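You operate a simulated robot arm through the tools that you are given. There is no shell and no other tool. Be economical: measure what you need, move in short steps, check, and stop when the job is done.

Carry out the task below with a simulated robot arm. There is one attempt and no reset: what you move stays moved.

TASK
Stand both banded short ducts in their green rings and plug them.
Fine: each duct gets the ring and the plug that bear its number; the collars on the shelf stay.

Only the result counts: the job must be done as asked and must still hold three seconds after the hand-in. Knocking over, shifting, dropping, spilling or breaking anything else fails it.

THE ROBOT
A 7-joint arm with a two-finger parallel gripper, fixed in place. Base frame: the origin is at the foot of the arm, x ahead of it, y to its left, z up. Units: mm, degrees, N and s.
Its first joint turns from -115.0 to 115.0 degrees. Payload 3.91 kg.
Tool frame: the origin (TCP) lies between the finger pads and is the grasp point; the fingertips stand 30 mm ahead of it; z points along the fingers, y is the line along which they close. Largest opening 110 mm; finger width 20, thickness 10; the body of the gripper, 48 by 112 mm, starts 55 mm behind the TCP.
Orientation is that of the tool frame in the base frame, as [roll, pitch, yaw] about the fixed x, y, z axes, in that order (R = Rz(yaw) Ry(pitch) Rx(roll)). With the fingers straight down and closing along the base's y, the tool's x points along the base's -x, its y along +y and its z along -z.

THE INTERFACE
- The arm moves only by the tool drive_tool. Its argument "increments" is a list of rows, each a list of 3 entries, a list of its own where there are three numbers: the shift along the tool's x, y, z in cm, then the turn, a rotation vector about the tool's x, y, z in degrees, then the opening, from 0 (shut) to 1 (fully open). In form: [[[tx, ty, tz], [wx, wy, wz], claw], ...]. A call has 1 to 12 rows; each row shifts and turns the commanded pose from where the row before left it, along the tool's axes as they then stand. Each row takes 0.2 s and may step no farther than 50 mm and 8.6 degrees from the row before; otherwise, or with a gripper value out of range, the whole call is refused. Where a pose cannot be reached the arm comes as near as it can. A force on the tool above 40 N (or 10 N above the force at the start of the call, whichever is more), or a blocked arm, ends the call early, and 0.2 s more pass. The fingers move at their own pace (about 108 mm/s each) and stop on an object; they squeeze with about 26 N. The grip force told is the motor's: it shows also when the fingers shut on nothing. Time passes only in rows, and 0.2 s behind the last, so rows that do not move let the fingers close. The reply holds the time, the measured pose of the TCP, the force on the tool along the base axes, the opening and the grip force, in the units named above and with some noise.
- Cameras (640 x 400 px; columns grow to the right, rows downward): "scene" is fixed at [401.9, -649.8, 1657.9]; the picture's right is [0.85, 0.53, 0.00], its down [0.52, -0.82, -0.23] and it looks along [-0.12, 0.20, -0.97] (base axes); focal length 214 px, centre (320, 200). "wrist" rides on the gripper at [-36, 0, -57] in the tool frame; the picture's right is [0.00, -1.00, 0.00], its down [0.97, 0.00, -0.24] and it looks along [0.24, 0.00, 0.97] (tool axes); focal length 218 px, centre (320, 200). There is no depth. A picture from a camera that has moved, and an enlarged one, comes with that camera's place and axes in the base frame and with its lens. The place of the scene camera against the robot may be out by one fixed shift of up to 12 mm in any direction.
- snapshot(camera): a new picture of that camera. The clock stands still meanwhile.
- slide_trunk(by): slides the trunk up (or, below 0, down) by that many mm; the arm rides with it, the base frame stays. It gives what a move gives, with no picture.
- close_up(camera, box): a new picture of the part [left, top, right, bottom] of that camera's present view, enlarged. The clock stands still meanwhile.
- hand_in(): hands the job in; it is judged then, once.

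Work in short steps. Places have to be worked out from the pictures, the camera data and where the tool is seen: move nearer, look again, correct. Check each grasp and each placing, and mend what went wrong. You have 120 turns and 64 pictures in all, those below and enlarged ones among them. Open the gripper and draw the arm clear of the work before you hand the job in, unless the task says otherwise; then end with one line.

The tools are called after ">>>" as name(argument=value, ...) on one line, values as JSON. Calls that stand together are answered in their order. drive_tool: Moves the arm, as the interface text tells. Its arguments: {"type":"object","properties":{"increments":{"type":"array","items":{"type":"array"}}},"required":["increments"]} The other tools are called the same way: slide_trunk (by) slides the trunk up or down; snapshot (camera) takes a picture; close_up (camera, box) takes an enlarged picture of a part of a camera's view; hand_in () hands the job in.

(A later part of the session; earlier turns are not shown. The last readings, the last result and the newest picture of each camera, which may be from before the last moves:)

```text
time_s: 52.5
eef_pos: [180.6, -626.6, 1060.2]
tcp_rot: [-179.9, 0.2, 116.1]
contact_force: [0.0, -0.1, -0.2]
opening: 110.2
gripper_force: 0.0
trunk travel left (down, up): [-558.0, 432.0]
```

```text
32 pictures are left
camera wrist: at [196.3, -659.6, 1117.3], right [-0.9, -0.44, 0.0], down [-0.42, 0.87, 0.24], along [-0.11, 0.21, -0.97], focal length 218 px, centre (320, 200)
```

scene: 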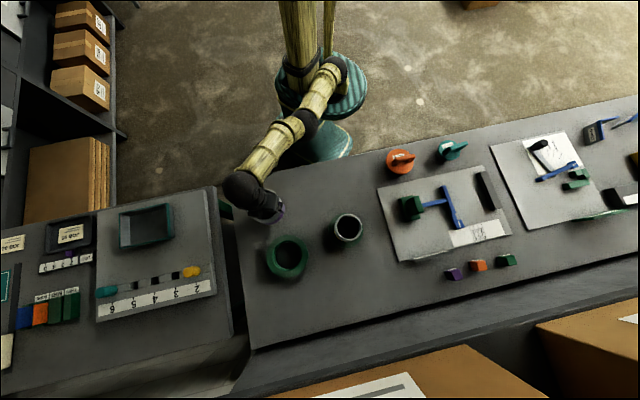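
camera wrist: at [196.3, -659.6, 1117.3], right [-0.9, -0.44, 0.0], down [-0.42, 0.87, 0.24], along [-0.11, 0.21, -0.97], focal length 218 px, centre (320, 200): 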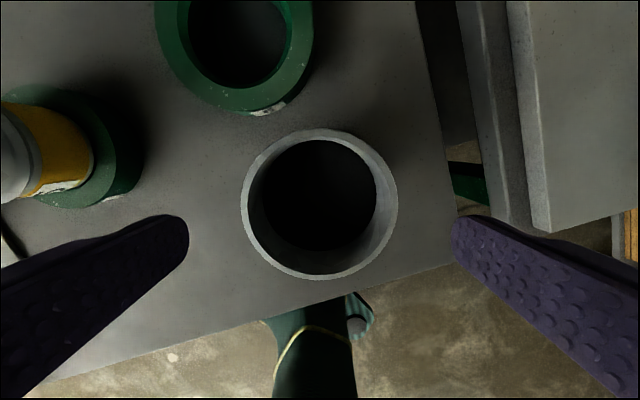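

Purple duct stands upright at ≈(180,-628), gripper empty. I rise another 100 mm and tilt the tool outward ~35° (needed for the regrasp), watching whether the elbow frees up.

>>> slide_trunk(by=120)

>>> drive_tool(increments=[[[2, 0, 0], [0, -8, 0], 1], [[2, 0, 0], [0, -8, 0], 1], [[2, 0, 0], [0, -8, 0], 1], [[2, 0, 0], [0, -8, 0], 1], [[2, 0, 0], [0, 0, 0], 1], [[2, 0, 0], [0, 0, 0], 1]])

```text
time_s: 54.0
eef_pos: [180.1, -628.0, 1179.1]
tcp_rot: [-179.9, 0.2, 116.1]
contact_force: [-0.6, 0.0, -0.5]
opening: 110.1
gripper_force: 0.1
trunk travel left (down, up): [-678.0, 312.0]
```

```text
time_s: 55.4
eef_pos: [161.3, -719.2, 1241.6]
tcp_rot: [-180.0, 32.2, 116.1]
contact_force: [0.3, -0.1, 0.7]
opening: 110.0
gripper_force: 0.1
out of reach, approached as far as the arm can: row 1, 2, 3, 4, 5, 6
trunk travel left (down, up): [-678.0, 312.0]
```

Still straight. I now try pitching back with the translation matched so the wrist centre stays put (a fully reachable path): that should let elbow flex build up instead of being projected away. Then one inward step as test.

>>> drive_tool(increments=[[[2.84, 0, -0.2], [0, 8, 0], 1], [[2.84, 0, -0.2], [0, 8, 0], 1], [[2.84, 0, -0.2], [0, 8, 0], 1], [[2.84, 0, -0.2], [0, 8, 0], 1]])

>>> drive_tool(increments=[[[1.8, -0.3, 0.9], [0, 0, 0], 1], [[1.8, -0.3, 0.9], [0, 0, 0], 1], [[1.8, -0.3, 0.9], [0, 0, 0], 1]])

```text
time_s: 56.4
eef_pos: [113.7, -623.0, 1209.3]
tcp_rot: [-179.9, 0.0, 116.0]
contact_force: [-0.1, -0.1, -0.3]
opening: 109.9
gripper_force: 0.0
trunk travel left (down, up): [-678.0, 312.0]
```

```text
time_s: 57.2
eef_pos: [90.7, -627.5, 1202.5]
tcp_rot: [-179.9, 0.3, 116.0]
contact_force: [0.1, 0.7, 0.8]
opening: 109.8
gripper_force: 0.0
out of reach, approached as far as the arm can: row 1, 2, 3
trunk travel left (down, up): [-678.0, 312.0]
```

Reachable path but still no flex. Same idea in the opposite pitch direction.

>>> drive_tool(increments=[[[-2.84, 0, -0.2], [0, -8, 0], 1], [[-2.84, 0, -0.2], [0, -8, 0], 1], [[-2.84, 0, -0.2], [0, -8, 0], 1], [[-2.84, 0, -0.2], [0, -8, 0], 1], [[2.5, 0.8, 2.5], [0, 0, 0], 1], [[2.5, 0.8, 2.5], [0, 0, 0], 1]])

```text
time_s: 58.6
eef_pos: [147.7, -746.4, 1182.2]
tcp_rot: [-179.9, 32.2, 116.1]
contact_force: [0.6, -0.3, 0.4]
opening: 110.0
gripper_force: 0.0
out of reach, approached as far as the arm can: row 5, 6
trunk travel left (down, up): [-678.0, 312.0]
```

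Another way out: drive the wrist pitch joint into its limit by tilting tip-inward; further tilt then can only come from bending the elbow (upwards, the right way). I do that in free space with the wrist centre held.

>>> drive_tool(increments=[[[2.84, 0, -0.2], [0, 8, 0], 1], [[2.84, 0, -0.2], [0, 8, 0], 1], [[2.84, 0, -0.2], [0, 8, 0], 1], [[2.84, 0, -0.2], [0, 8, 0], 1], [[2.84, 0, -0.2], [0, 8, 0], 1], [[2.84, 0, -0.2], [0, 8, 0], 1]])

>>> drive_tool(increments=[[[2.84, 0, -0.2], [0, 8, 0], 1], [[2.84, 0, -0.2], [0, 8, 0], 1], [[2.84, 0, -0.2], [0, 8, 0], 1]])

```text
time_s: 60.0
eef_pos: [82.7, -608.9, 1154.5]
tcp_rot: [-180.0, -13.2, 116.1]
contact_force: [0.2, 0.9, 0.2]
opening: 109.8
gripper_force: 0.1
out of reach, approached as far as the arm can: row 5, 6
trunk travel left (down, up): [-678.0, 312.0]
```

```text
time_s: 60.8
eef_pos: [80.7, -568.2, 1172.1]
tcp_rot: [-179.7, -21.8, 116.0]
contact_force: [0.1, 0.3, 0.5]
opening: 110.1
gripper_force: 0.1
out of reach, approached as far as the arm can: row 1, 2, 3
trunk travel left (down, up): [-678.0, 312.0]
```

Effective arm length dropped by ~10 mm: the elbow has started to flex. Now push inward in this orientation.

>>> drive_tool(increments=[[[3.7, 1, 1.5], [0, 0, 0], 1], [[3.7, 1, 1.5], [0, 0, 0], 1]])

```text
time_s: 61.4
eef_pos: [63.5, -489.3, 1171.3]
tcp_rot: [-179.8, -21.6, 115.9]
contact_force: [0.1, 1.3, 0.0]
opening: 110.0
gripper_force: 0.1
trunk travel left (down, up): [-678.0, 312.0]
```

Escaped — moving freely again. From now on I keep well inside reach. I swing the tool to 40° outward tilt while moving out toward the purple duct.

>>> drive_tool(increments=[[[-1.4, 0, -0.4], [0, -7.7, 0], 1], [[-1.4, 0, -0.2], [0, -7.7, 0], 1], [[-1.4, 0, 0], [0, -7.7, 0], 1], [[-1.4, 0, 0.2], [0, -7.7, 0], 1], [[-1.4, 0, 0.4], [0, -7.7, 0], 1], [[-1.4, 0, 0.5], [0, -7.7, 0], 1], [[-1.3, 0, 0.6], [0, -7.7, 0], 1], [[-1.2, 0, 0.7], [0, -7.7, 0], 1]])

>>> snapshot(camera="wrist")

```text
time_s: 63.2
eef_pos: [111.9, -594.9, 1163.6]
tcp_rot: [-179.6, 39.9, 116.3]
contact_force: [0.5, 0.2, 0.0]
opening: 110.1
gripper_force: 0.1
trunk travel left (down, up): [-678.0, 312.0]
```

```text
31 pictures are left
camera wrist: at [109.2, -585.8, 1231.1], right [-0.9, -0.44, 0.0], down [-0.4, 0.81, -0.44], along [0.19, -0.4, -0.9], focal length 218 px, centre (320, 200)
```

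wrist: 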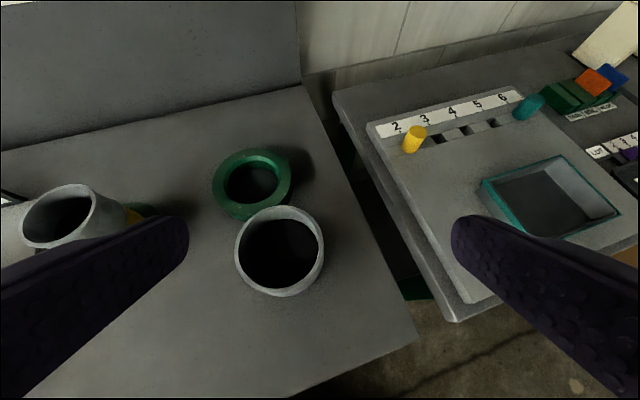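

Tilt reached; both duct and ring 6 visible. Duct at ≈(178.5,-625). I move to just above it (TCP z≈1040) and re-measure.

>>> drive_tool(increments=[[[1.2, 1.54, 4.35], [0, 0, 0], 1], [[1.2, 1.54, 4.35], [0, 0, 0], 1], [[1.2, 1.54, 4.35], [0, 0, 0], 1], [[0, 0, 0], [0, 0, 0], 1]])

>>> snapshot(camera="wrist")

```text
time_s: 64.2
eef_pos: [179.0, -625.1, 1037.9]
tcp_rot: [-179.6, 39.9, 116.2]
contact_force: [-0.2, -0.1, 0.7]
opening: 110.1
gripper_force: 0.0
trunk travel left (down, up): [-678.0, 312.0]
```

```text
30 pictures are left
camera wrist: at [175.4, -616.3, 1105.9], right [-0.9, -0.44, 0.0], down [-0.4, 0.81, -0.44], along [0.19, -0.4, -0.9], focal length 218 px, centre (320, 200)
```

wrist: 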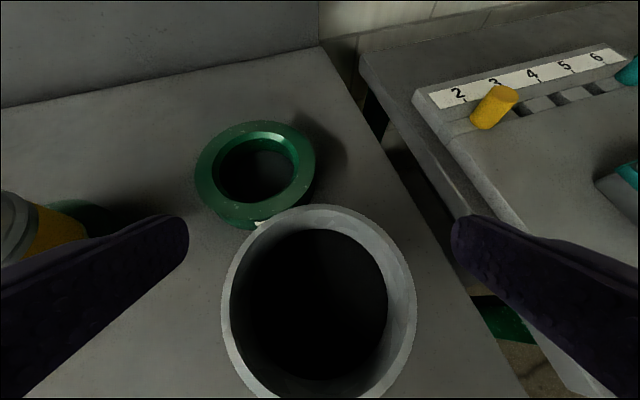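

Lateral alignment is within 1 mm; duct centre ~2 mm inward of TCP. Descend vertically 73 mm to TCP z≈965 and close.

>>> drive_tool(increments=[[[1.3, 0.05, 1.4], [0, 0, 0], 1], [[1.75, 0, 1.9], [0, 0, 0], 1], [[1.75, 0, 2.1], [0, 0, 0], 1], [[0, 0, 0], [0, 0, 0], 1], [[0, 0, 0], [0, 0, 0], 0.8], [[0, 0, 0], [0, 0, 0], 0.8]])

>>> snapshot(camera="wrist")

```text
time_s: 65.6
eef_pos: [177.3, -621.4, 966.8]
tcp_rot: [-179.7, 39.8, 116.1]
contact_force: [0.3, 0.8, -0.6]
opening: 99.1
gripper_force: 26.1
trunk travel left (down, up): [-678.0, 312.0]
```

```text
29 pictures are left
camera wrist: at [174.9, -613.2, 1033.7], right [-0.9, -0.44, 0.0], down [-0.4, 0.81, -0.44], along [0.19, -0.39, -0.9], focal length 218 px, centre (320, 200)
```

wrist: 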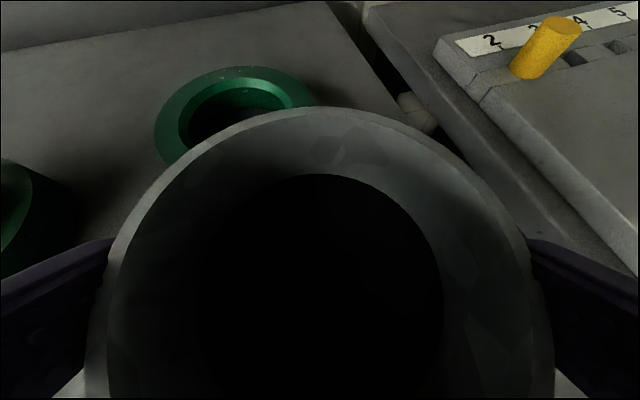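

Gripped at 99 mm, centred. Lift ~80 mm vertically.

>>> drive_tool(increments=[[[-0.96, 0, -1.15], [0, 0, 0], 0.8], [[-1.93, 0, -2.3], [0, 0, 0], 0.8], [[-2.25, 0, -2.7], [0, 0, 0], 0.8], [[0, 0, 0], [0, 0, 0], 0.8]])

>>> snapshot(camera="wrist")

>>> close_up(camera="scene", box=[180, 180, 380, 305])

```text
time_s: 66.6
eef_pos: [179.2, -619.4, 1048.8]
tcp_rot: [-179.7, 39.7, 116.2]
contact_force: [0.5, 0.4, -1.8]
opening: 99.2
gripper_force: 25.9
trunk travel left (down, up): [-678.0, 312.0]
```

```text
28 pictures are left
camera wrist: at [176.6, -611.3, 1115.6], right [-0.9, -0.44, 0.0], down [-0.4, 0.81, -0.44], along [0.19, -0.39, -0.9], focal length 218 px, centre (320, 200)
```

wrist: 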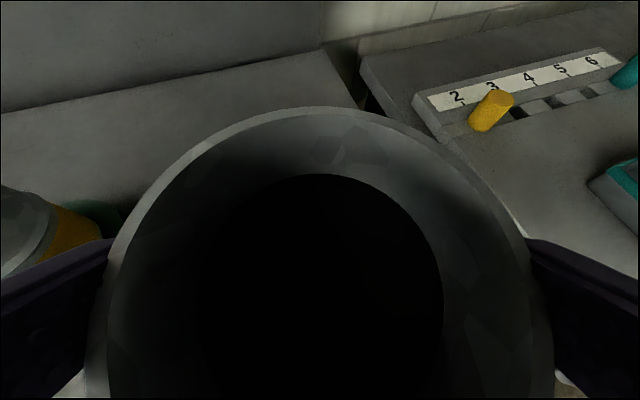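

```text
3.20 times, centred on (280, 242) of scene
camera zoom: at [401.9, -649.8, 1657.9], right [0.85, 0.53, 0.0], down [0.52, -0.82, -0.23], along [-0.12, 0.2, -0.97], focal length 686 px, centre (448, 64)
```

zoom: 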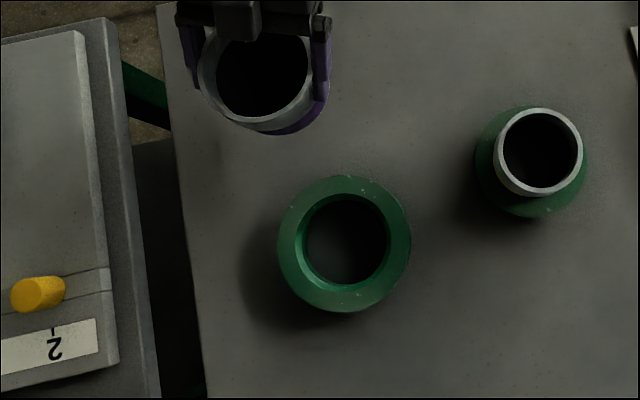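

Duct hangs upright. Ring 6 ≈ (315,-720). I carry the duct over it at this height (bottom ~34 mm above the ring) and check alignment from the scene camera.

>>> drive_tool(increments=[[[-2.88, 1.94, 2.41], [0, 0, 0], 0.8], [[-2.88, 1.94, 2.41], [0, 0, 0], 0.8], [[-2.88, 1.94, 2.41], [0, 0, 0], 0.8], [[-2.88, 1.94, 2.41], [0, 0, 0], 0.8], [[0, 0, 0], [0, 0, 0], 0.8]])

>>> close_up(camera="scene", box=[240, 210, 340, 290])

>>> snapshot(camera="wrist")

```text
time_s: 67.8
eef_pos: [312.2, -720.0, 1047.2]
tcp_rot: [-179.7, 39.7, 116.3]
contact_force: [0.4, 0.8, -2.8]
opening: 98.9
gripper_force: 25.5
trunk travel left (down, up): [-678.0, 312.0]
```

```text
5.00 times, centred on (290, 250) of scene
camera zoom: at [401.9, -649.8, 1657.9], right [0.85, 0.53, 0.0], down [0.52, -0.82, -0.23], along [-0.12, 0.2, -0.97], focal length 1072 px, centre (470, -50)
```

zoom: 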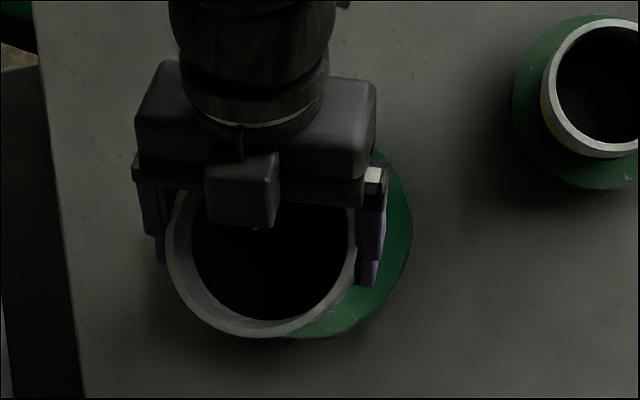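

```text
25 pictures are left
camera wrist: at [309.5, -711.5, 1114.7], right [-0.9, -0.44, 0.0], down [-0.4, 0.81, -0.44], along [0.19, -0.39, -0.9], focal length 218 px, centre (320, 200)
```

wrist: 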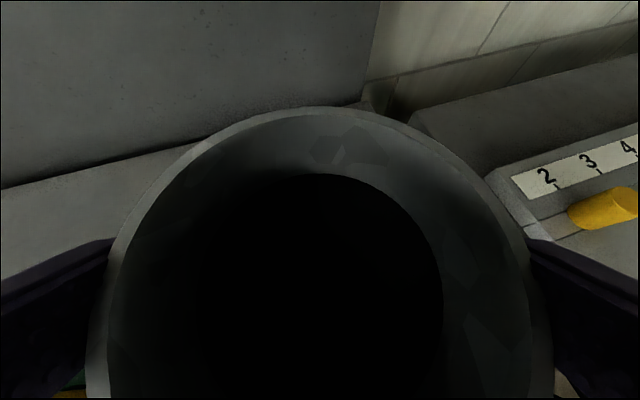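

Combining relative scene fit and tilt-view estimates (corrected for ellipse shift), ring 6 is ≈(311.5,-718); the duct is ~1.5 mm too far out. I correct and descend 40 mm.

>>> drive_tool(increments=[[[0.75, 0, 0.67], [0, 0, 0], 0.8], [[0.96, 0, 1.15], [0, 0, 0], 0.8], [[0.77, 0, 0.92], [0, 0, 0], 0.8], [[0, 0, 0], [0, 0, 0], 0.8]])

>>> close_up(camera="scene", box=[250, 220, 330, 285])

```text
time_s: 68.8
eef_pos: [313.2, -719.0, 1010.0]
tcp_rot: [-179.7, 39.9, 116.2]
contact_force: [0.0, 0.5, -2.2]
opening: 98.9
gripper_force: 25.9
trunk travel left (down, up): [-678.0, 312.0]
```

```text
6.15 times, centred on (290, 252) of scene
camera zoom: at [401.9, -649.8, 1657.9], right [0.85, 0.53, 0.0], down [0.52, -0.82, -0.23], along [-0.12, 0.2, -0.97], focal length 1320 px, centre (505, -123)
```

zoom: 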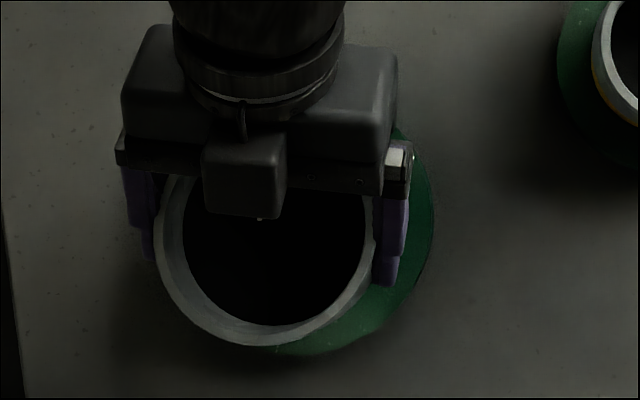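

Scene-relative check: duct is ~2 mm off ring centre outward, within the bevel. I correct 1.5 mm and keep lowering in small steps.

>>> drive_tool(increments=[[[0.37, -0.06, 0.21], [0, 0, 0], 0.8], [[0.38, 0, 0.46], [0, 0, 0], 0.8], [[0.38, 0, 0.46], [0, 0, 0], 0.8], [[0, 0, 0], [0, 0, 0], 0.8]])

```text
time_s: 69.8
eef_pos: [311.0, -717.8, 994.0]
tcp_rot: [-179.8, 39.8, 116.2]
contact_force: [-0.2, 0.0, -2.8]
opening: 99.0
gripper_force: 25.9
trunk travel left (down, up): [-678.0, 312.0]
```

No contact and already inside the ring. Continue down ~18 mm.

>>> drive_tool(increments=[[[0.38, 0, 0.46], [0, 0, 0], 0.8], [[0.38, 0, 0.46], [0, 0, 0], 0.8], [[0.32, 0, 0.38], [0, 0, 0], 0.8], [[0, 0, 0], [0, 0, 0], 0.8]])

```text
time_s: 70.8
eef_pos: [312.7, -720.0, 976.0]
tcp_rot: [-179.8, 39.8, 116.2]
contact_force: [0.0, -0.1, -2.8]
opening: 99.1
gripper_force: 25.8
trunk travel left (down, up): [-678.0, 312.0]
```

Still free; the last few millimetres in 2 mm steps until contact.

>>> drive_tool(increments=[[[0.13, 0, 0.15], [0, 0, 0], 0.8], [[0.13, 0, 0.15], [0, 0, 0], 0.8], [[0.06, 0, 0.08], [0, 0, 0], 0.8], [[0, 0, 0], [0, 0, 0], 0.8]])

```text
time_s: 71.8
eef_pos: [313.0, -719.5, 971.5]
tcp_rot: [-179.7, 39.7, 116.1]
contact_force: [0.1, 0.2, -1.9]
opening: 98.8
gripper_force: 25.9
trunk travel left (down, up): [-678.0, 312.0]
```

>>> drive_tool(increments=[[[0.1, 0, 0.11], [0, 0, 0], 0.8], [[0.1, 0, 0.11], [0, 0, 0], 0.8], [[0, 0, 0], [0, 0, 0], 0.8]])

```text
time_s: 72.6
eef_pos: [313.2, -718.7, 970.8]
tcp_rot: [-179.7, 40.0, 116.2]
contact_force: [1.9, 0.9, 6.7]
opening: 98.9
gripper_force: 25.6
trunk travel left (down, up): [-678.0, 312.0]
```

Seated (7 N at z≈971, same ring floor offset as ring 5). Open and withdraw straight up.

>>> drive_tool(increments=[[[0, 0, 0], [0, 0, 0], 0.9], [[0, 0, 0], [0, 0, 0], 1], [[0, 0, 0], [0, 0, 0], 1], [[-1.28, 0, -1.53], [0, 0, 0], 1], [[-2.5, 0, -3], [0, 0, 0], 1], [[-2.5, 0, -3], [0, 0, 0], 1], [[1.5, 0, -4], [0, 0, 0], 1]])

>>> snapshot(camera="wrist")

```text
time_s: 74.2
eef_pos: [296.6, -684.5, 1089.0]
tcp_rot: [-179.7, 40.0, 116.2]
contact_force: [0.5, -0.1, -0.5]
opening: 110.0
gripper_force: 0.0
trunk travel left (down, up): [-678.0, 312.0]
```

```text
23 pictures are left
camera wrist: at [294.0, -675.8, 1156.7], right [-0.9, -0.44, 0.0], down [-0.4, 0.81, -0.44], along [0.19, -0.39, -0.9], focal length 218 px, centre (320, 200)
```

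wrist: 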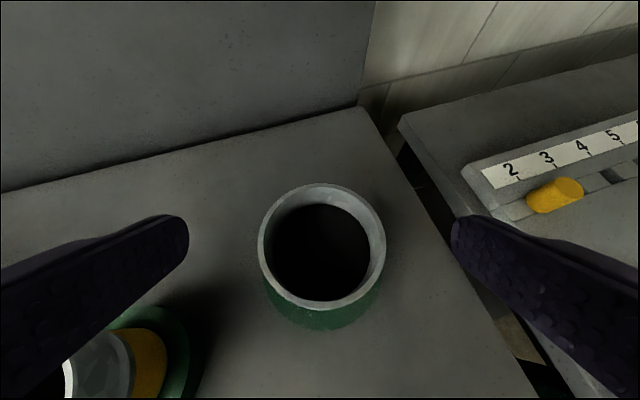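

Purple duct stands in ring 6. Now plugs. I untilt while retreating inward and up, staying inside reach.

>>> drive_tool(increments=[[[3.6, 0, -1.8], [0, 8, 0], 1], [[3.6, 0, -1.8], [0, 8, 0], 1], [[3.6, 0, -1.8], [0, 8, 0], 1], [[3.6, 0, -1.8], [0, 8, 0], 1], [[3.6, 0, -1.8], [0, 8, 0], 1]])

>>> close_up(camera="scene", box=[375, 130, 475, 190])

```text
time_s: 75.4
eef_pos: [208.4, -507.2, 1095.6]
tcp_rot: [-179.8, -0.4, 115.9]
contact_force: [-0.5, 0.1, 0.1]
opening: 110.0
gripper_force: 0.0
trunk travel left (down, up): [-678.0, 312.0]
```

```text
6.40 times, centred on (425, 160) of scene
camera zoom: at [401.9, -649.8, 1657.9], right [0.85, 0.53, 0.0], down [0.52, -0.82, -0.23], along [-0.12, 0.2, -0.97], focal length 1373 px, centre (-352, 456)
```

zoom: 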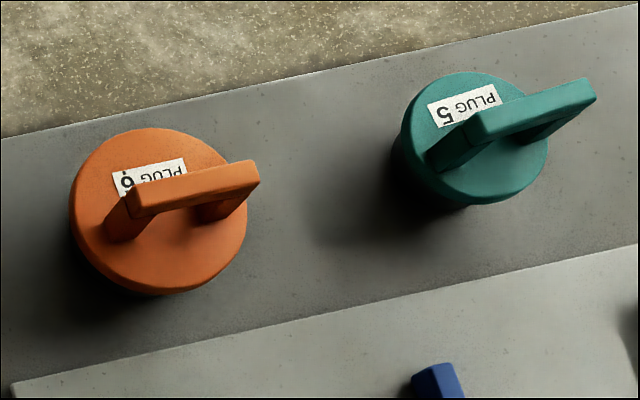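

Both plugs have bridge handles; bars run at azimuth ≈48°. Orange ≈(489,-189), teal ≈(636,-41). I travel over toward the orange plug.

>>> drive_tool(increments=[[[1.69, 3.81, -0.6], [0, 0, 0], 1], [[1.69, 3.81, -0.6], [0, 0, 0], 1], [[1.69, 3.81, -0.6], [0, 0, 0], 1], [[1.69, 3.81, -0.6], [0, 0, 0], 1], [[1.69, 3.81, -0.6], [0, 0, 0], 1], [[1.69, 3.81, -0.6], [0, 0, 0], 1], [[1.69, 3.81, -0.6], [0, 0, 0], 1], [[1.69, 3.81, -0.6], [0, 0, 0], 1], [[1.69, 3.81, -0.6], [0, 0, 0], 1]])

>>> drive_tool(increments=[[[0, 0, 0], [0, 0, -8.5], 1], [[0, 0, 0], [0, 0, -8.5], 1], [[0, 0, 0], [0, 0, -8.5], 1], [[0, 0, 0], [0, 0, -8.5], 1], [[0, 0, 0], [0, 0, -8.5], 1], [[0, 0, 0], [0, 0, -8.5], 1], [[0, 0, 0], [0, 0, -8.5], 1], [[0, 0, 0], [0, 0, -8.5], 1], [[0, 0, 0], [0, 0, -8.5], 1], [[0, 0, 0], [0, 0, -8.5], 1], [[0, 0, 0], [0, 0, -8.5], 1], [[0, 0, 0], [0, 0, -8.5], 1]])

>>> snapshot(camera="wrist")

```text
time_s: 77.4
eef_pos: [450.5, -221.2, 1150.5]
tcp_rot: [-179.7, -0.3, 116.1]
contact_force: [0.7, 0.6, 0.5]
opening: 110.0
gripper_force: 0.0
trunk travel left (down, up): [-678.0, 312.0]
```

```text
time_s: 80.0
eef_pos: [451.9, -221.9, 1150.8]
tcp_rot: [179.9, -0.2, -141.8]
contact_force: [0.3, -0.6, 0.2]
opening: 110.2
gripper_force: 0.1
trunk travel left (down, up): [-678.0, 312.0]
```

```text
21 pictures are left
camera wrist: at [481.0, -199.6, 1208.6], right [0.62, -0.79, 0.0], down [-0.76, -0.6, 0.24], along [-0.19, -0.15, -0.97], focal length 218 px, centre (320, 200)
```

wrist: 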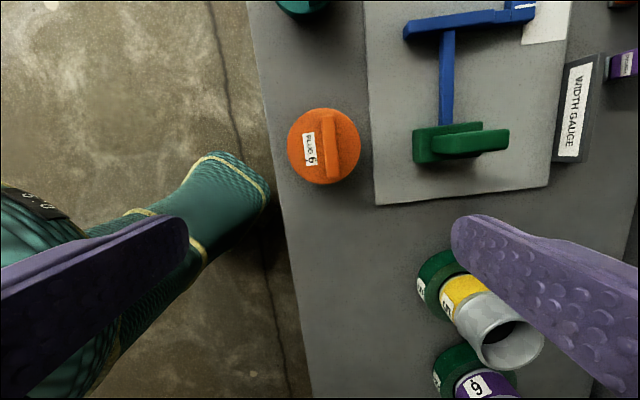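

The purple duct's label "6" is confirmed. Orange plug: centre ≈(484,-205), disc top ≈ z 893, bar azimuth ≈45°. I align yaw, centre above it, then tilt 40°.

>>> drive_tool(increments=[[[-3.57, -0.64, 0], [0, 0, -7], 1], [[0, 0, 0], [0, -8, 0], 1], [[0, 0, 0], [0, -8, 0], 1], [[0, 0, 0], [0, -8, 0], 1], [[0, 0, 0], [0, -8, 0], 1], [[0, 0, 0], [0, -8, 0], 1], [[2.57, 0, 3.06], [0, 0, 0], 1], [[1.28, 0, 1.53], [0, 0, 0], 1]])

>>> snapshot(camera="wrist")

```text
time_s: 81.8
eef_pos: [483.7, -206.4, 1090.5]
tcp_rot: [179.7, 40.0, -135.2]
contact_force: [-0.3, -0.1, 0.9]
opening: 110.1
gripper_force: 0.1
trunk travel left (down, up): [-678.0, 312.0]
```

```text
20 pictures are left
camera wrist: at [478.6, -212.0, 1158.7], right [0.71, -0.71, 0.0], down [-0.64, -0.63, -0.44], along [0.31, 0.31, -0.9], focal length 218 px, centre (320, 200)
```

wrist: 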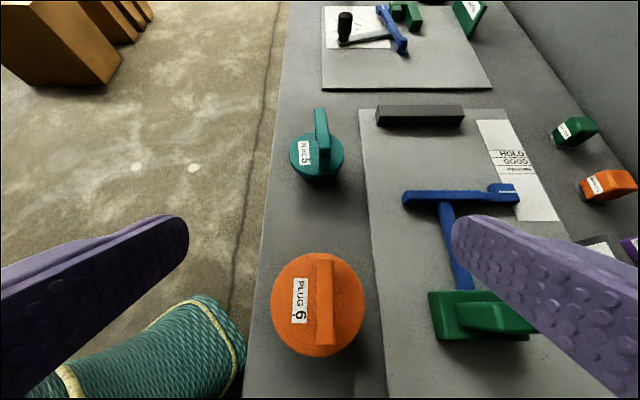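

Bar is aligned with the tool and ~5 mm to the right; its centreline sits ~9 mm off the disc axis. I narrow the opening, shift, and descend to TCP z≈985 to gauge bar height.

>>> drive_tool(increments=[[[2.25, -0.5, 2.68], [0, 0, 0], 0.5], [[2.25, 0, 2.68], [0, 0, 0], 0.5], [[2.25, 0, 2.68], [0, 0, 0], 0.5], [[0, 0, 0], [0, 0, 0], 0.5]])

>>> snapshot(camera="wrist")

```text
time_s: 82.8
eef_pos: [488.6, -209.0, 987.5]
tcp_rot: [179.8, 40.0, -135.1]
contact_force: [-0.4, 0.8, -1.0]
opening: 55.0
gripper_force: 0.0
trunk travel left (down, up): [-678.0, 312.0]
```

```text
19 pictures are left
camera wrist: at [483.9, -215.6, 1054.0], right [0.71, -0.71, 0.0], down [-0.64, -0.63, -0.44], along [0.31, 0.31, -0.9], focal length 218 px, centre (320, 200)
```

wrist: 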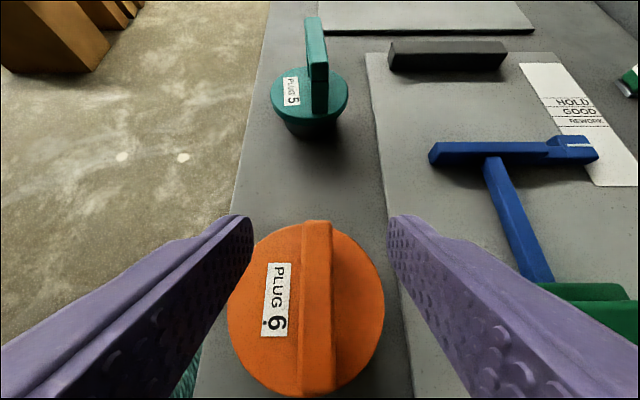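

Bar top is at z≈924, laterally centred. Fingertips must stay above the disc (893), so TCP goes to ≈929; then close.

>>> drive_tool(increments=[[[1.9, 0.1, 2.25], [0, 0, 0], 0.5], [[1.2, 0, 1.45], [0, 0, 0], 0.5], [[0.64, 0, 0.75], [0, 0, 0], 0.5], [[0, 0, 0], [0, 0, 0], 0.5], [[0, 0, 0], [0, 0, 0], 0], [[0, 0, 0], [0, 0, 0], 0], [[0, 0, 0], [0, 0, 0], 0]])

>>> snapshot(camera="wrist")

```text
time_s: 84.4
eef_pos: [487.1, -208.1, 928.0]
tcp_rot: [179.8, 39.8, -135.2]
contact_force: [-0.7, -0.9, -0.5]
opening: 16.0
gripper_force: 26.3
trunk travel left (down, up): [-678.0, 312.0]
```

```text
18 pictures are left
camera wrist: at [480.9, -214.1, 995.1], right [0.71, -0.71, 0.0], down [-0.64, -0.63, -0.44], along [0.31, 0.31, -0.9], focal length 218 px, centre (320, 200)
```

wrist: 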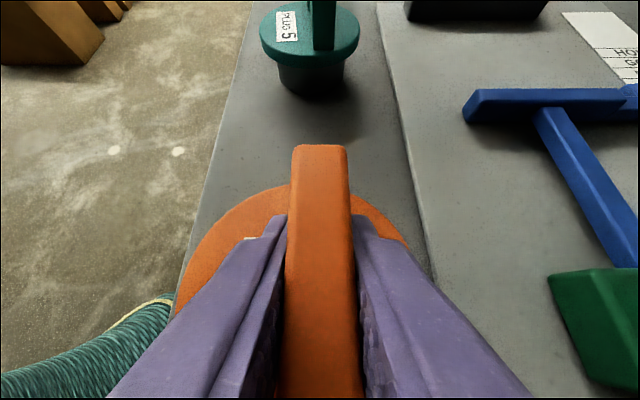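

Bar gripped (16 mm). Lift straight up 190 mm and check.

>>> drive_tool(increments=[[[-0.64, 0, -0.77], [0, 0, 0], 0], [[-1.93, 0, -2.3], [0, 0, 0], 0], [[-2.57, 0, -3.06], [0, 0, 0], 0], [[-2.57, 0, -3.06], [0, 0, 0], 0], [[-2.57, 0, -3.06], [0, 0, 0], 0], [[-1.93, 0, -2.3], [0, 0, 0], 0], [[0, 0, 0], [0, 0, 0], 0]])

>>> close_up(camera="scene", box=[340, 80, 500, 200])

>>> snapshot(camera="wrist")

```text
time_s: 86.0
eef_pos: [486.2, -208.0, 1117.9]
tcp_rot: [179.7, 39.8, -135.2]
contact_force: [0.0, -0.5, -3.6]
opening: 15.8
gripper_force: 26.1
trunk travel left (down, up): [-678.0, 312.0]
```

```text
3.33 times, centred on (420, 140) of scene
camera zoom: at [401.9, -649.8, 1657.9], right [0.85, 0.53, 0.0], down [0.52, -0.82, -0.23], along [-0.12, 0.2, -0.97], focal length 715 px, centre (-13, 400)
```

zoom: 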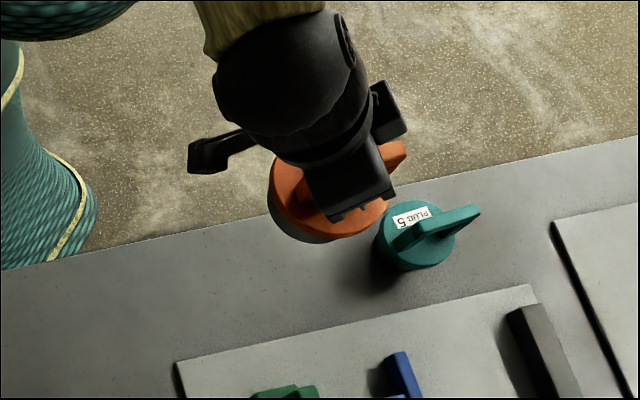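

```text
16 pictures are left
camera wrist: at [481.3, -214.7, 1185.8], right [0.71, -0.71, -0.01], down [-0.64, -0.63, -0.44], along [0.31, 0.31, -0.9], focal length 218 px, centre (320, 200)
```

wrist: 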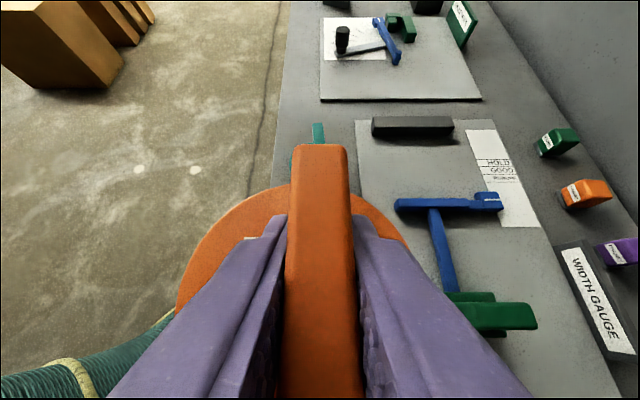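

Plug held firmly. I yaw in place toward the duct direction (about the vertical, tilt kept).

>>> drive_tool(increments=[[[0, 0, 0], [5.44, 0, 6.53], 0], [[0, 0, 0], [5.44, 0, 6.53], 0], [[0, 0, 0], [5.44, 0, 6.53], 0], [[0, 0, 0], [5.44, 0, 6.53], 0], [[0, 0, 0], [5.44, 0, 6.53], 0], [[0, 0, 0], [5.44, 0, 6.53], 0], [[0, 0, 0], [5.44, 0, 6.53], 0], [[0, 0, 0], [5.44, 0, 6.53], 0], [[0, 0, 0], [5.44, 0, 6.53], 0], [[0, 0, 0], [5.44, 0, 6.53], 0], [[0, 0, 0], [5.44, 0, 6.53], 0], [[0, 0, 0], [5.44, 0, 6.53], 0]])

```text
time_s: 88.6
eef_pos: [487.1, -205.4, 1116.3]
tcp_rot: [180.0, 39.7, 122.7]
contact_force: [1.8, 6.9, -2.7]
opening: 15.7
gripper_force: 25.6
trunk travel left (down, up): [-678.0, 312.0]
```

A lateral force of 7 N is shown; I pause a moment to see whether it is only dynamic.

>>> drive_tool(increments=[[[0, 0, 0], [0, 0, 0], 0], [[0, 0, 0], [0, 0, 0], 0]])

>>> snapshot(camera="wrist")

```text
time_s: 89.2
eef_pos: [485.9, -208.0, 1117.4]
tcp_rot: [-180.0, 39.4, 123.0]
contact_force: [0.7, -0.2, -2.3]
opening: 16.1
gripper_force: 26.3
trunk travel left (down, up): [-678.0, 312.0]
```

```text
15 pictures are left
camera wrist: at [482.5, -200.9, 1184.9], right [-0.84, -0.54, 0.0], down [-0.49, 0.76, -0.43], along [0.24, -0.36, -0.9], focal length 218 px, centre (320, 200)
```

wrist: 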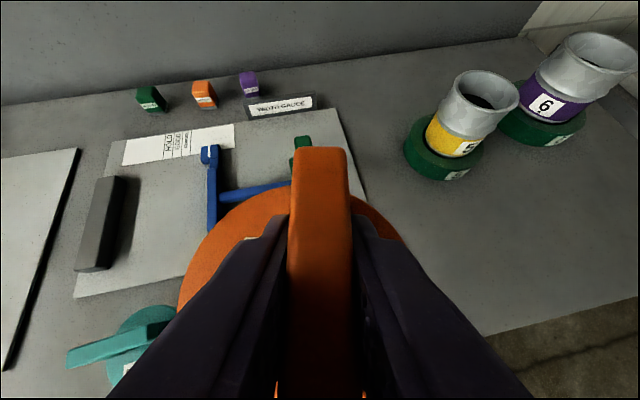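

Only dynamic; ducts both upright and labelled 5 and 6. I carry the plug toward duct 6 (11/12 of the way) at this height, above the rims.

>>> drive_tool(increments=[[[-2.13, -3.6, 1.76], [0, 0, 0], 0], [[-2.13, -3.6, 1.76], [0, 0, 0], 0], [[-2.13, -3.6, 1.76], [0, 0, 0], 0], [[-2.13, -3.6, 1.76], [0, 0, 0], 0], [[-2.13, -3.6, 1.76], [0, 0, 0], 0], [[-2.13, -3.6, 1.76], [0, 0, 0], 0], [[-2.13, -3.6, 1.76], [0, 0, 0], 0], [[-2.13, -3.6, 1.76], [0, 0, 0], 0], [[-2.13, -3.6, 1.76], [0, 0, 0], 0], [[-2.13, -3.6, 1.76], [0, 0, 0], 0], [[-2.13, -3.6, 1.76], [0, 0, 0], 0]])

>>> drive_tool(increments=[[[0, 0, 0], [2.9, 0, 3.4], 0], [[0, 0, 0], [2.9, 0, 3.4], 0], [[0, 0, 0], [0, 0, 0], 0]])

```text
time_s: 91.6
eef_pos: [317.7, -681.3, 1117.0]
tcp_rot: [179.8, 39.4, 123.0]
contact_force: [-0.4, -0.6, -2.3]
opening: 15.9
gripper_force: 25.9
trunk travel left (down, up): [-678.0, 312.0]
```

```text
time_s: 92.4
eef_pos: [320.3, -679.9, 1117.5]
tcp_rot: [-179.8, 39.5, 114.2]
contact_force: [0.5, 0.3, -2.3]
opening: 16.0
gripper_force: 26.2
trunk travel left (down, up): [-678.0, 312.0]
```

Final approach over duct 6 with the off-axis offset of the handle included, then check from the scene camera.

>>> drive_tool(increments=[[[-1.22, -1.54, 1.0], [0, 0, 0], 0], [[-1.22, -1.53, 1.0], [0, 0, 0], 0], [[0.64, 0, 0.77], [0, 0, 0], 0], [[0, 0, 0], [0, 0, 0], 0]])

>>> close_up(camera="scene", box=[240, 215, 330, 285])

>>> snapshot(camera="wrist")

```text
time_s: 93.4
eef_pos: [305.9, -719.2, 1107.1]
tcp_rot: [-179.9, 39.5, 114.1]
contact_force: [0.7, -0.5, -2.6]
opening: 15.8
gripper_force: 25.9
trunk travel left (down, up): [-678.0, 312.0]
```

```text
5.71 times, centred on (285, 250) of scene
camera zoom: at [401.9, -649.8, 1657.9], right [0.85, 0.53, 0.0], down [0.52, -0.82, -0.23], along [-0.12, 0.2, -0.97], focal length 1226 px, centre (520, -86)
```

zoom: 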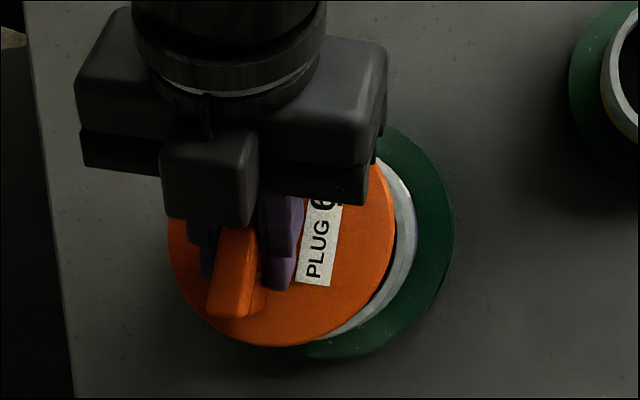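

```text
13 pictures are left
camera wrist: at [302.0, -712.3, 1174.6], right [-0.91, -0.41, 0.0], down [-0.37, 0.82, -0.43], along [0.17, -0.4, -0.9], focal length 218 px, centre (320, 200)
```

wrist: 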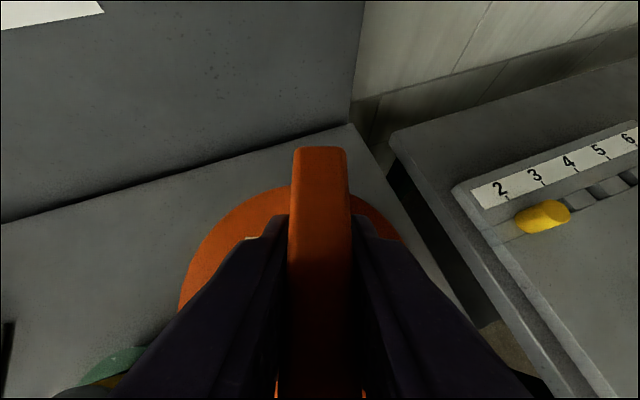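

Scene shows disc well centred sideways; along the radial it is ~4 mm inward of the duct axis (≈(314,-719.7)). I correct outward 4.5 mm and lower carefully to see if the stem enters.

>>> drive_tool(increments=[[[0.29, -0.05, 1.05], [0, 0, 0], 0], [[0.38, 0, 0.46], [0, 0, 0], 0], [[0.38, 0, 0.46], [0, 0, 0], 0], [[0.38, 0, 0.46], [0, 0, 0], 0], [[0, 0, 0], [0, 0, 0], 0]])

```text
time_s: 94.6
eef_pos: [305.4, -722.9, 1080.5]
tcp_rot: [-179.8, 39.5, 114.1]
contact_force: [0.3, -0.4, -2.4]
opening: 16.0
gripper_force: 25.8
trunk travel left (down, up): [-678.0, 312.0]
```

Stem bottom is at about rim height now. Continue in 3 mm steps watching force.

>>> drive_tool(increments=[[[0.19, 0, 0.23], [0, 0, 0], 0], [[0.19, 0, 0.23], [0, 0, 0], 0], [[0.19, 0, 0.23], [0, 0, 0], 0], [[0, 0, 0], [0, 0, 0], 0]])

```text
time_s: 95.6
eef_pos: [305.3, -724.9, 1069.8]
tcp_rot: [-179.7, 39.5, 114.3]
contact_force: [0.0, -0.1, -3.1]
opening: 15.7
gripper_force: 25.9
trunk travel left (down, up): [-678.0, 312.0]
```

No contact: the stem is entering. Continue.

>>> drive_tool(increments=[[[0.26, 0, 0.31], [0, 0, 0], 0], [[0.26, 0, 0.31], [0, 0, 0], 0], [[0.26, 0, 0.31], [0, 0, 0], 0], [[0.26, 0, 0.31], [0, 0, 0], 0], [[0, 0, 0], [0, 0, 0], 0]])

```text
time_s: 96.8
eef_pos: [306.7, -725.1, 1054.1]
tcp_rot: [-179.8, 39.5, 114.2]
contact_force: [-0.2, -0.9, -2.5]
opening: 15.7
gripper_force: 26.0
trunk travel left (down, up): [-678.0, 312.0]
```

Still free. Keep lowering until the flange meets the rim.

>>> drive_tool(increments=[[[0.26, 0, 0.31], [0, 0, 0], 0], [[0.26, 0, 0.31], [0, 0, 0], 0], [[0.19, 0, 0.23], [0, 0, 0], 0], [[0.13, 0, 0.15], [0, 0, 0], 0], [[0, 0, 0], [0, 0, 0], 0]])

```text
time_s: 98.0
eef_pos: [306.7, -724.5, 1040.4]
tcp_rot: [-179.9, 39.5, 114.3]
contact_force: [0.1, -0.2, -2.6]
opening: 16.1
gripper_force: 25.2
trunk travel left (down, up): [-678.0, 312.0]
```

>>> drive_tool(increments=[[[0.13, 0, 0.15], [0, 0, 0], 0], [[0.13, 0, 0.15], [0, 0, 0], 0], [[0.13, 0, 0.15], [0, 0, 0], 0], [[0.13, 0, 0.15], [0, 0, 0], 0], [[0, 0, 0], [0, 0, 0], 0]])

```text
time_s: 99.2
eef_pos: [306.6, -722.8, 1033.9]
tcp_rot: [-179.8, 39.5, 114.2]
contact_force: [0.6, 0.0, -2.1]
opening: 15.9
gripper_force: 26.5
trunk travel left (down, up): [-678.0, 312.0]
```

>>> drive_tool(increments=[[[0.13, 0, 0.15], [0, 0, 0], 0], [[0.13, 0, 0.15], [0, 0, 0], 0], [[0.1, 0, 0.12], [0, 0, 0], 0], [[0, 0, 0], [0, 0, 0], 0]])

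>>> close_up(camera="scene", box=[240, 215, 330, 285])

```text
time_s: 100.2
eef_pos: [305.4, -723.3, 1029.1]
tcp_rot: [-179.7, 39.8, 114.1]
contact_force: [0.3, -1.5, 6.1]
opening: 16.0
gripper_force: 26.2
trunk travel left (down, up): [-678.0, 312.0]
```

```text
5.71 times, centred on (285, 250) of scene
camera zoom: at [401.9, -649.8, 1657.9], right [0.85, 0.53, 0.0], down [0.52, -0.82, -0.23], along [-0.12, 0.2, -0.97], focal length 1226 px, centre (520, -86)
```

zoom: 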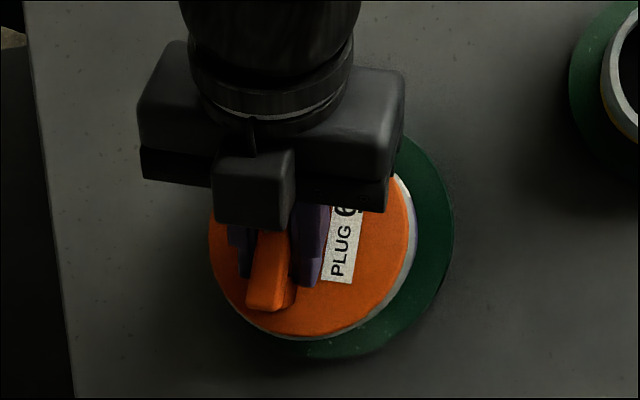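

Flange seated on the rim of duct 6 (contact 6 N at disc height). Release and withdraw straight up, then back inward.

>>> drive_tool(increments=[[[0, 0, 0], [0, 0, 0], 0.3], [[0, 0, 0], [0, 0, 0], 0.5], [[0, 0, 0], [0, 0, 0], 0.5], [[-1.28, 0, -1.53], [0, 0, 0], 0.5], [[-2.3, 0, -2.7], [0, 0, 0], 0.5], [[-1.9, 0, -2.3], [0, 0, 0], 0.5], [[1, 0, -4], [0, 0, 0], 0.5]])

>>> snapshot(camera="wrist")

```text
time_s: 101.8
eef_pos: [290.6, -691.8, 1139.1]
tcp_rot: [-179.9, 39.6, 114.2]
contact_force: [-0.1, 0.8, 0.8]
opening: 55.1
gripper_force: 0.0
trunk travel left (down, up): [-678.0, 312.0]
```

```text
11 pictures are left
camera wrist: at [288.3, -684.0, 1206.2], right [-0.91, -0.41, 0.0], down [-0.37, 0.82, -0.43], along [0.18, -0.4, -0.9], focal length 218 px, centre (320, 200)
```

wrist: 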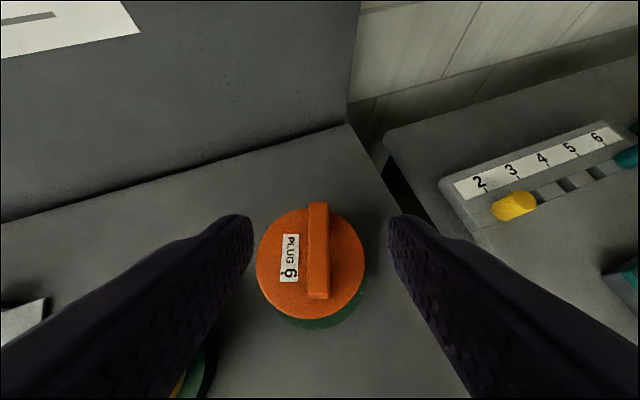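

Plug 6 is seated. Now travel back toward the teal plug 5 at ≈(626,-58).

>>> drive_tool(increments=[[[2.15, 3.17, -1.78], [0, 0, 0], 0.5], [[2.15, 3.17, -1.78], [0, 0, 0], 0.5], [[2.15, 3.17, -1.78], [0, 0, 0], 0.5], [[2.15, 3.17, -1.78], [0, 0, 0], 0.5], [[2.15, 3.17, -1.78], [0, 0, 0], 0.5], [[2.15, 3.17, -1.78], [0, 0, 0], 0.5], [[2.15, 3.17, -1.78], [0, 0, 0], 0.5], [[2.15, 3.17, -1.78], [0, 0, 0], 0.5], [[2.15, 3.17, -1.78], [0, 0, 0], 0.5], [[2.15, 3.17, -1.78], [0, 0, 0], 0.5], [[2.15, 3.17, -1.78], [0, 0, 0], 0.5], [[2.15, 3.17, -1.78], [0, 0, 0], 0.5]])

>>> drive_tool(increments=[[[0, 0, 0], [-5.42, 0, -6.55], 0.5], [[0, 0, 0], [-5.42, 0, -6.55], 0.5], [[0, 0, 0], [-5.42, 0, -6.55], 0.5], [[0, 0, 0], [-5.42, 0, -6.55], 0.5], [[0, 0, 0], [-5.42, 0, -6.55], 0.5], [[0, 0, 0], [-5.42, 0, -6.55], 0.5], [[0, 0, 0], [-5.42, 0, -6.55], 0.5], [[0, 0, 0], [-5.42, 0, -6.55], 0.5], [[0, 0, 0], [-5.42, 0, -6.55], 0.5], [[0, 0, 0], [-5.42, 0, -6.55], 0.5], [[0, 0, 0], [-5.42, 0, -6.55], 0.5], [[0, 0, 0], [-5.42, 0, -6.55], 0.5]])

>>> drive_tool(increments=[[[0, 0, 0], [-3.8, 0, -4.6], 0.5], [[0, 0, 0], [-3.8, 0, -4.6], 0.5], [[0, 0, 0], [0, 0, 0], 0.5]])

```text
time_s: 104.4
eef_pos: [501.3, -227.9, 1138.4]
tcp_rot: [-179.8, 39.5, 114.1]
contact_force: [-0.4, 0.0, -0.2]
opening: 55.1
gripper_force: 0.1
trunk travel left (down, up): [-678.0, 312.0]
```

```text
time_s: 107.0
eef_pos: [504.1, -232.4, 1137.0]
tcp_rot: [179.8, 39.5, -143.8]
contact_force: [-0.3, -0.2, -0.7]
opening: 54.9
gripper_force: 0.2
trunk travel left (down, up): [-678.0, 312.0]
```

```text
time_s: 107.8
eef_pos: [502.1, -232.9, 1136.5]
tcp_rot: [179.9, 39.5, -131.8]
contact_force: [0.0, -0.6, 0.6]
opening: 54.9
gripper_force: 0.0
trunk travel left (down, up): [-678.0, 312.0]
```

Yaw done (tool plane at 48°). Move over the teal plug at z≈1060 and look.

>>> drive_tool(increments=[[[-2.07, 0.49, 3.68], [0, 0, 0], 0.5], [[-2.07, 0.49, 3.68], [0, 0, 0], 0.5], [[-2.07, 0.49, 3.68], [0, 0, 0], 0.5], [[-2.07, 0.49, 3.68], [0, 0, 0], 0.5], [[-2.07, 0.49, 3.68], [0, 0, 0], 0.5], [[0, 0, 0], [0, 0, 0], 0.5]])

>>> snapshot(camera="wrist")

```text
time_s: 109.2
eef_pos: [618.3, -68.5, 1061.9]
tcp_rot: [179.9, 39.4, -132.2]
contact_force: [-0.3, -0.3, -0.4]
opening: 54.8
gripper_force: 0.0
trunk travel left (down, up): [-678.0, 312.0]
```

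```text
10 pictures are left
camera wrist: at [613.5, -73.8, 1128.9], right [0.74, -0.67, 0.0], down [-0.6, -0.67, -0.43], along [0.29, 0.32, -0.9], focal length 218 px, centre (320, 200)
```

wrist: 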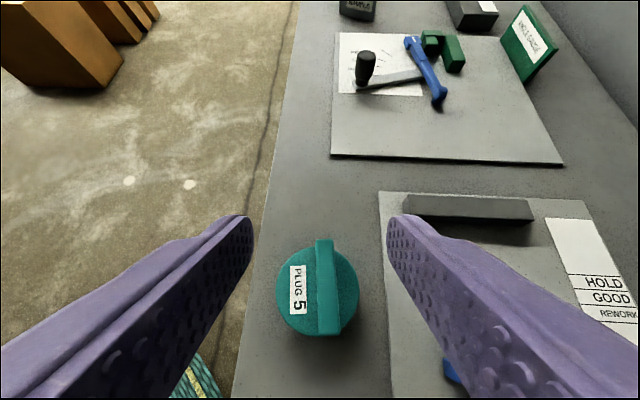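

Bar is ~6 mm right and ~10 mm further out, and rotated ~2° more. Correct and descend to z≈985.

>>> drive_tool(increments=[[[2.07, -0.3, 3.29], [-1.28, 0, -1.55], 0.5], [[2.07, -0.3, 3.29], [0, 0, 0], 0.5], [[0, 0, 0], [0, 0, 0], 0.5]])

>>> snapshot(camera="wrist")

```text
time_s: 110.0
eef_pos: [628.7, -66.1, 984.1]
tcp_rot: [179.8, 39.5, -130.0]
contact_force: [-0.1, 0.4, -0.8]
opening: 54.7
gripper_force: 0.1
trunk travel left (down, up): [-678.0, 312.0]
```

```text
9 pictures are left
camera wrist: at [623.6, -72.0, 1051.6], right [0.77, -0.64, 0.0], down [-0.58, -0.69, -0.43], along [0.28, 0.33, -0.9], focal length 218 px, centre (320, 200)
```

wrist: 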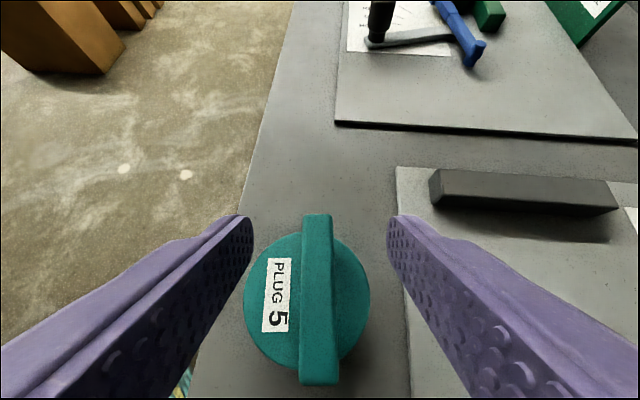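

Well aligned, same geometry as the orange one. Descend to z≈929 and grip.

>>> drive_tool(increments=[[[1.75, 0.08, 2.12], [0, 0, 0], 0.5], [[1.1, 0, 1.35], [0, 0, 0], 0.5], [[0.65, 0, 0.78], [0, 0, 0], 0.5], [[0, 0, 0], [0, 0, 0], 0.5], [[0, 0, 0], [0, 0, 0], 0], [[0, 0, 0], [0, 0, 0], 0], [[0, 0, 0], [0, 0, 0], 0]])

>>> snapshot(camera="wrist")

```text
time_s: 111.6
eef_pos: [627.9, -65.2, 927.0]
tcp_rot: [179.7, 39.5, -129.9]
contact_force: [-0.3, 0.0, 0.2]
opening: 15.9
gripper_force: 25.9
trunk travel left (down, up): [-678.0, 312.0]
```

```text
8 pictures are left
camera wrist: at [623.8, -71.6, 994.9], right [0.77, -0.64, 0.0], down [-0.58, -0.69, -0.43], along [0.28, 0.33, -0.9], focal length 218 px, centre (320, 200)
```

wrist: 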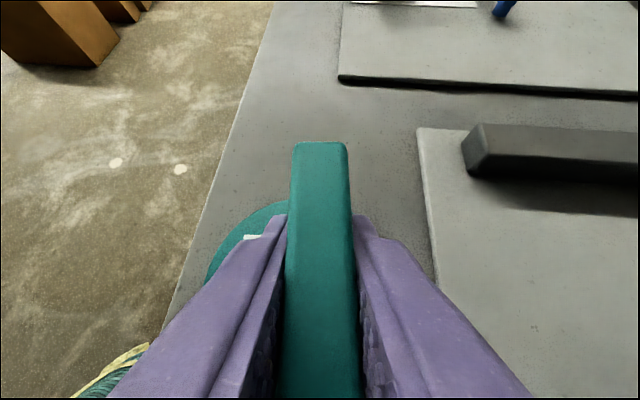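

Gripped; plug axis ≈9 mm left of TCP and ~1 mm out. Lift 190 mm, yaw −102°.

>>> drive_tool(increments=[[[-0.64, 0, -0.77], [0, 0, 0], 0], [[-1.93, 0, -2.3], [0, 0, 0], 0], [[-2.57, 0, -3.06], [0, 0, 0], 0], [[-2.57, 0, -3.06], [0, 0, 0], 0], [[-2.57, 0, -3.06], [0, 0, 0], 0], [[-1.93, 0, -2.3], [0, 0, 0], 0], [[0, 0, 0], [0, 0, 0], 0]])

>>> drive_tool(increments=[[[0, 0, 0], [5.42, 0, 6.55], 0], [[0, 0, 0], [5.42, 0, 6.55], 0], [[0, 0, 0], [5.42, 0, 6.55], 0], [[0, 0, 0], [5.42, 0, 6.55], 0], [[0, 0, 0], [5.42, 0, 6.55], 0], [[0, 0, 0], [5.42, 0, 6.55], 0], [[0, 0, 0], [5.42, 0, 6.55], 0], [[0, 0, 0], [5.42, 0, 6.55], 0], [[0, 0, 0], [5.42, 0, 6.55], 0], [[0, 0, 0], [5.42, 0, 6.55], 0], [[0, 0, 0], [5.42, 0, 6.55], 0], [[0, 0, 0], [5.42, 0, 6.55], 0]])

>>> drive_tool(increments=[[[0, 0, 0], [0, 0, 0], 0], [[0, 0, 0], [0, 0, 0], 0]])

```text
time_s: 113.2
eef_pos: [628.5, -63.6, 1118.3]
tcp_rot: [179.8, 39.5, -130.1]
contact_force: [-0.2, 0.5, -1.4]
opening: 15.8
gripper_force: 25.7
trunk travel left (down, up): [-678.0, 312.0]
```

```text
time_s: 115.8
eef_pos: [628.9, -62.7, 1119.6]
tcp_rot: [-179.9, 39.5, 128.1]
contact_force: [0.1, 0.0, -2.2]
opening: 16.0
gripper_force: 26.4
trunk travel left (down, up): [-678.0, 312.0]
```

```text
time_s: 116.4
eef_pos: [627.6, -65.5, 1117.6]
tcp_rot: [-179.8, 39.6, 128.1]
contact_force: [-0.2, 0.9, -1.9]
opening: 15.9
gripper_force: 26.4
trunk travel left (down, up): [-678.0, 312.0]
```

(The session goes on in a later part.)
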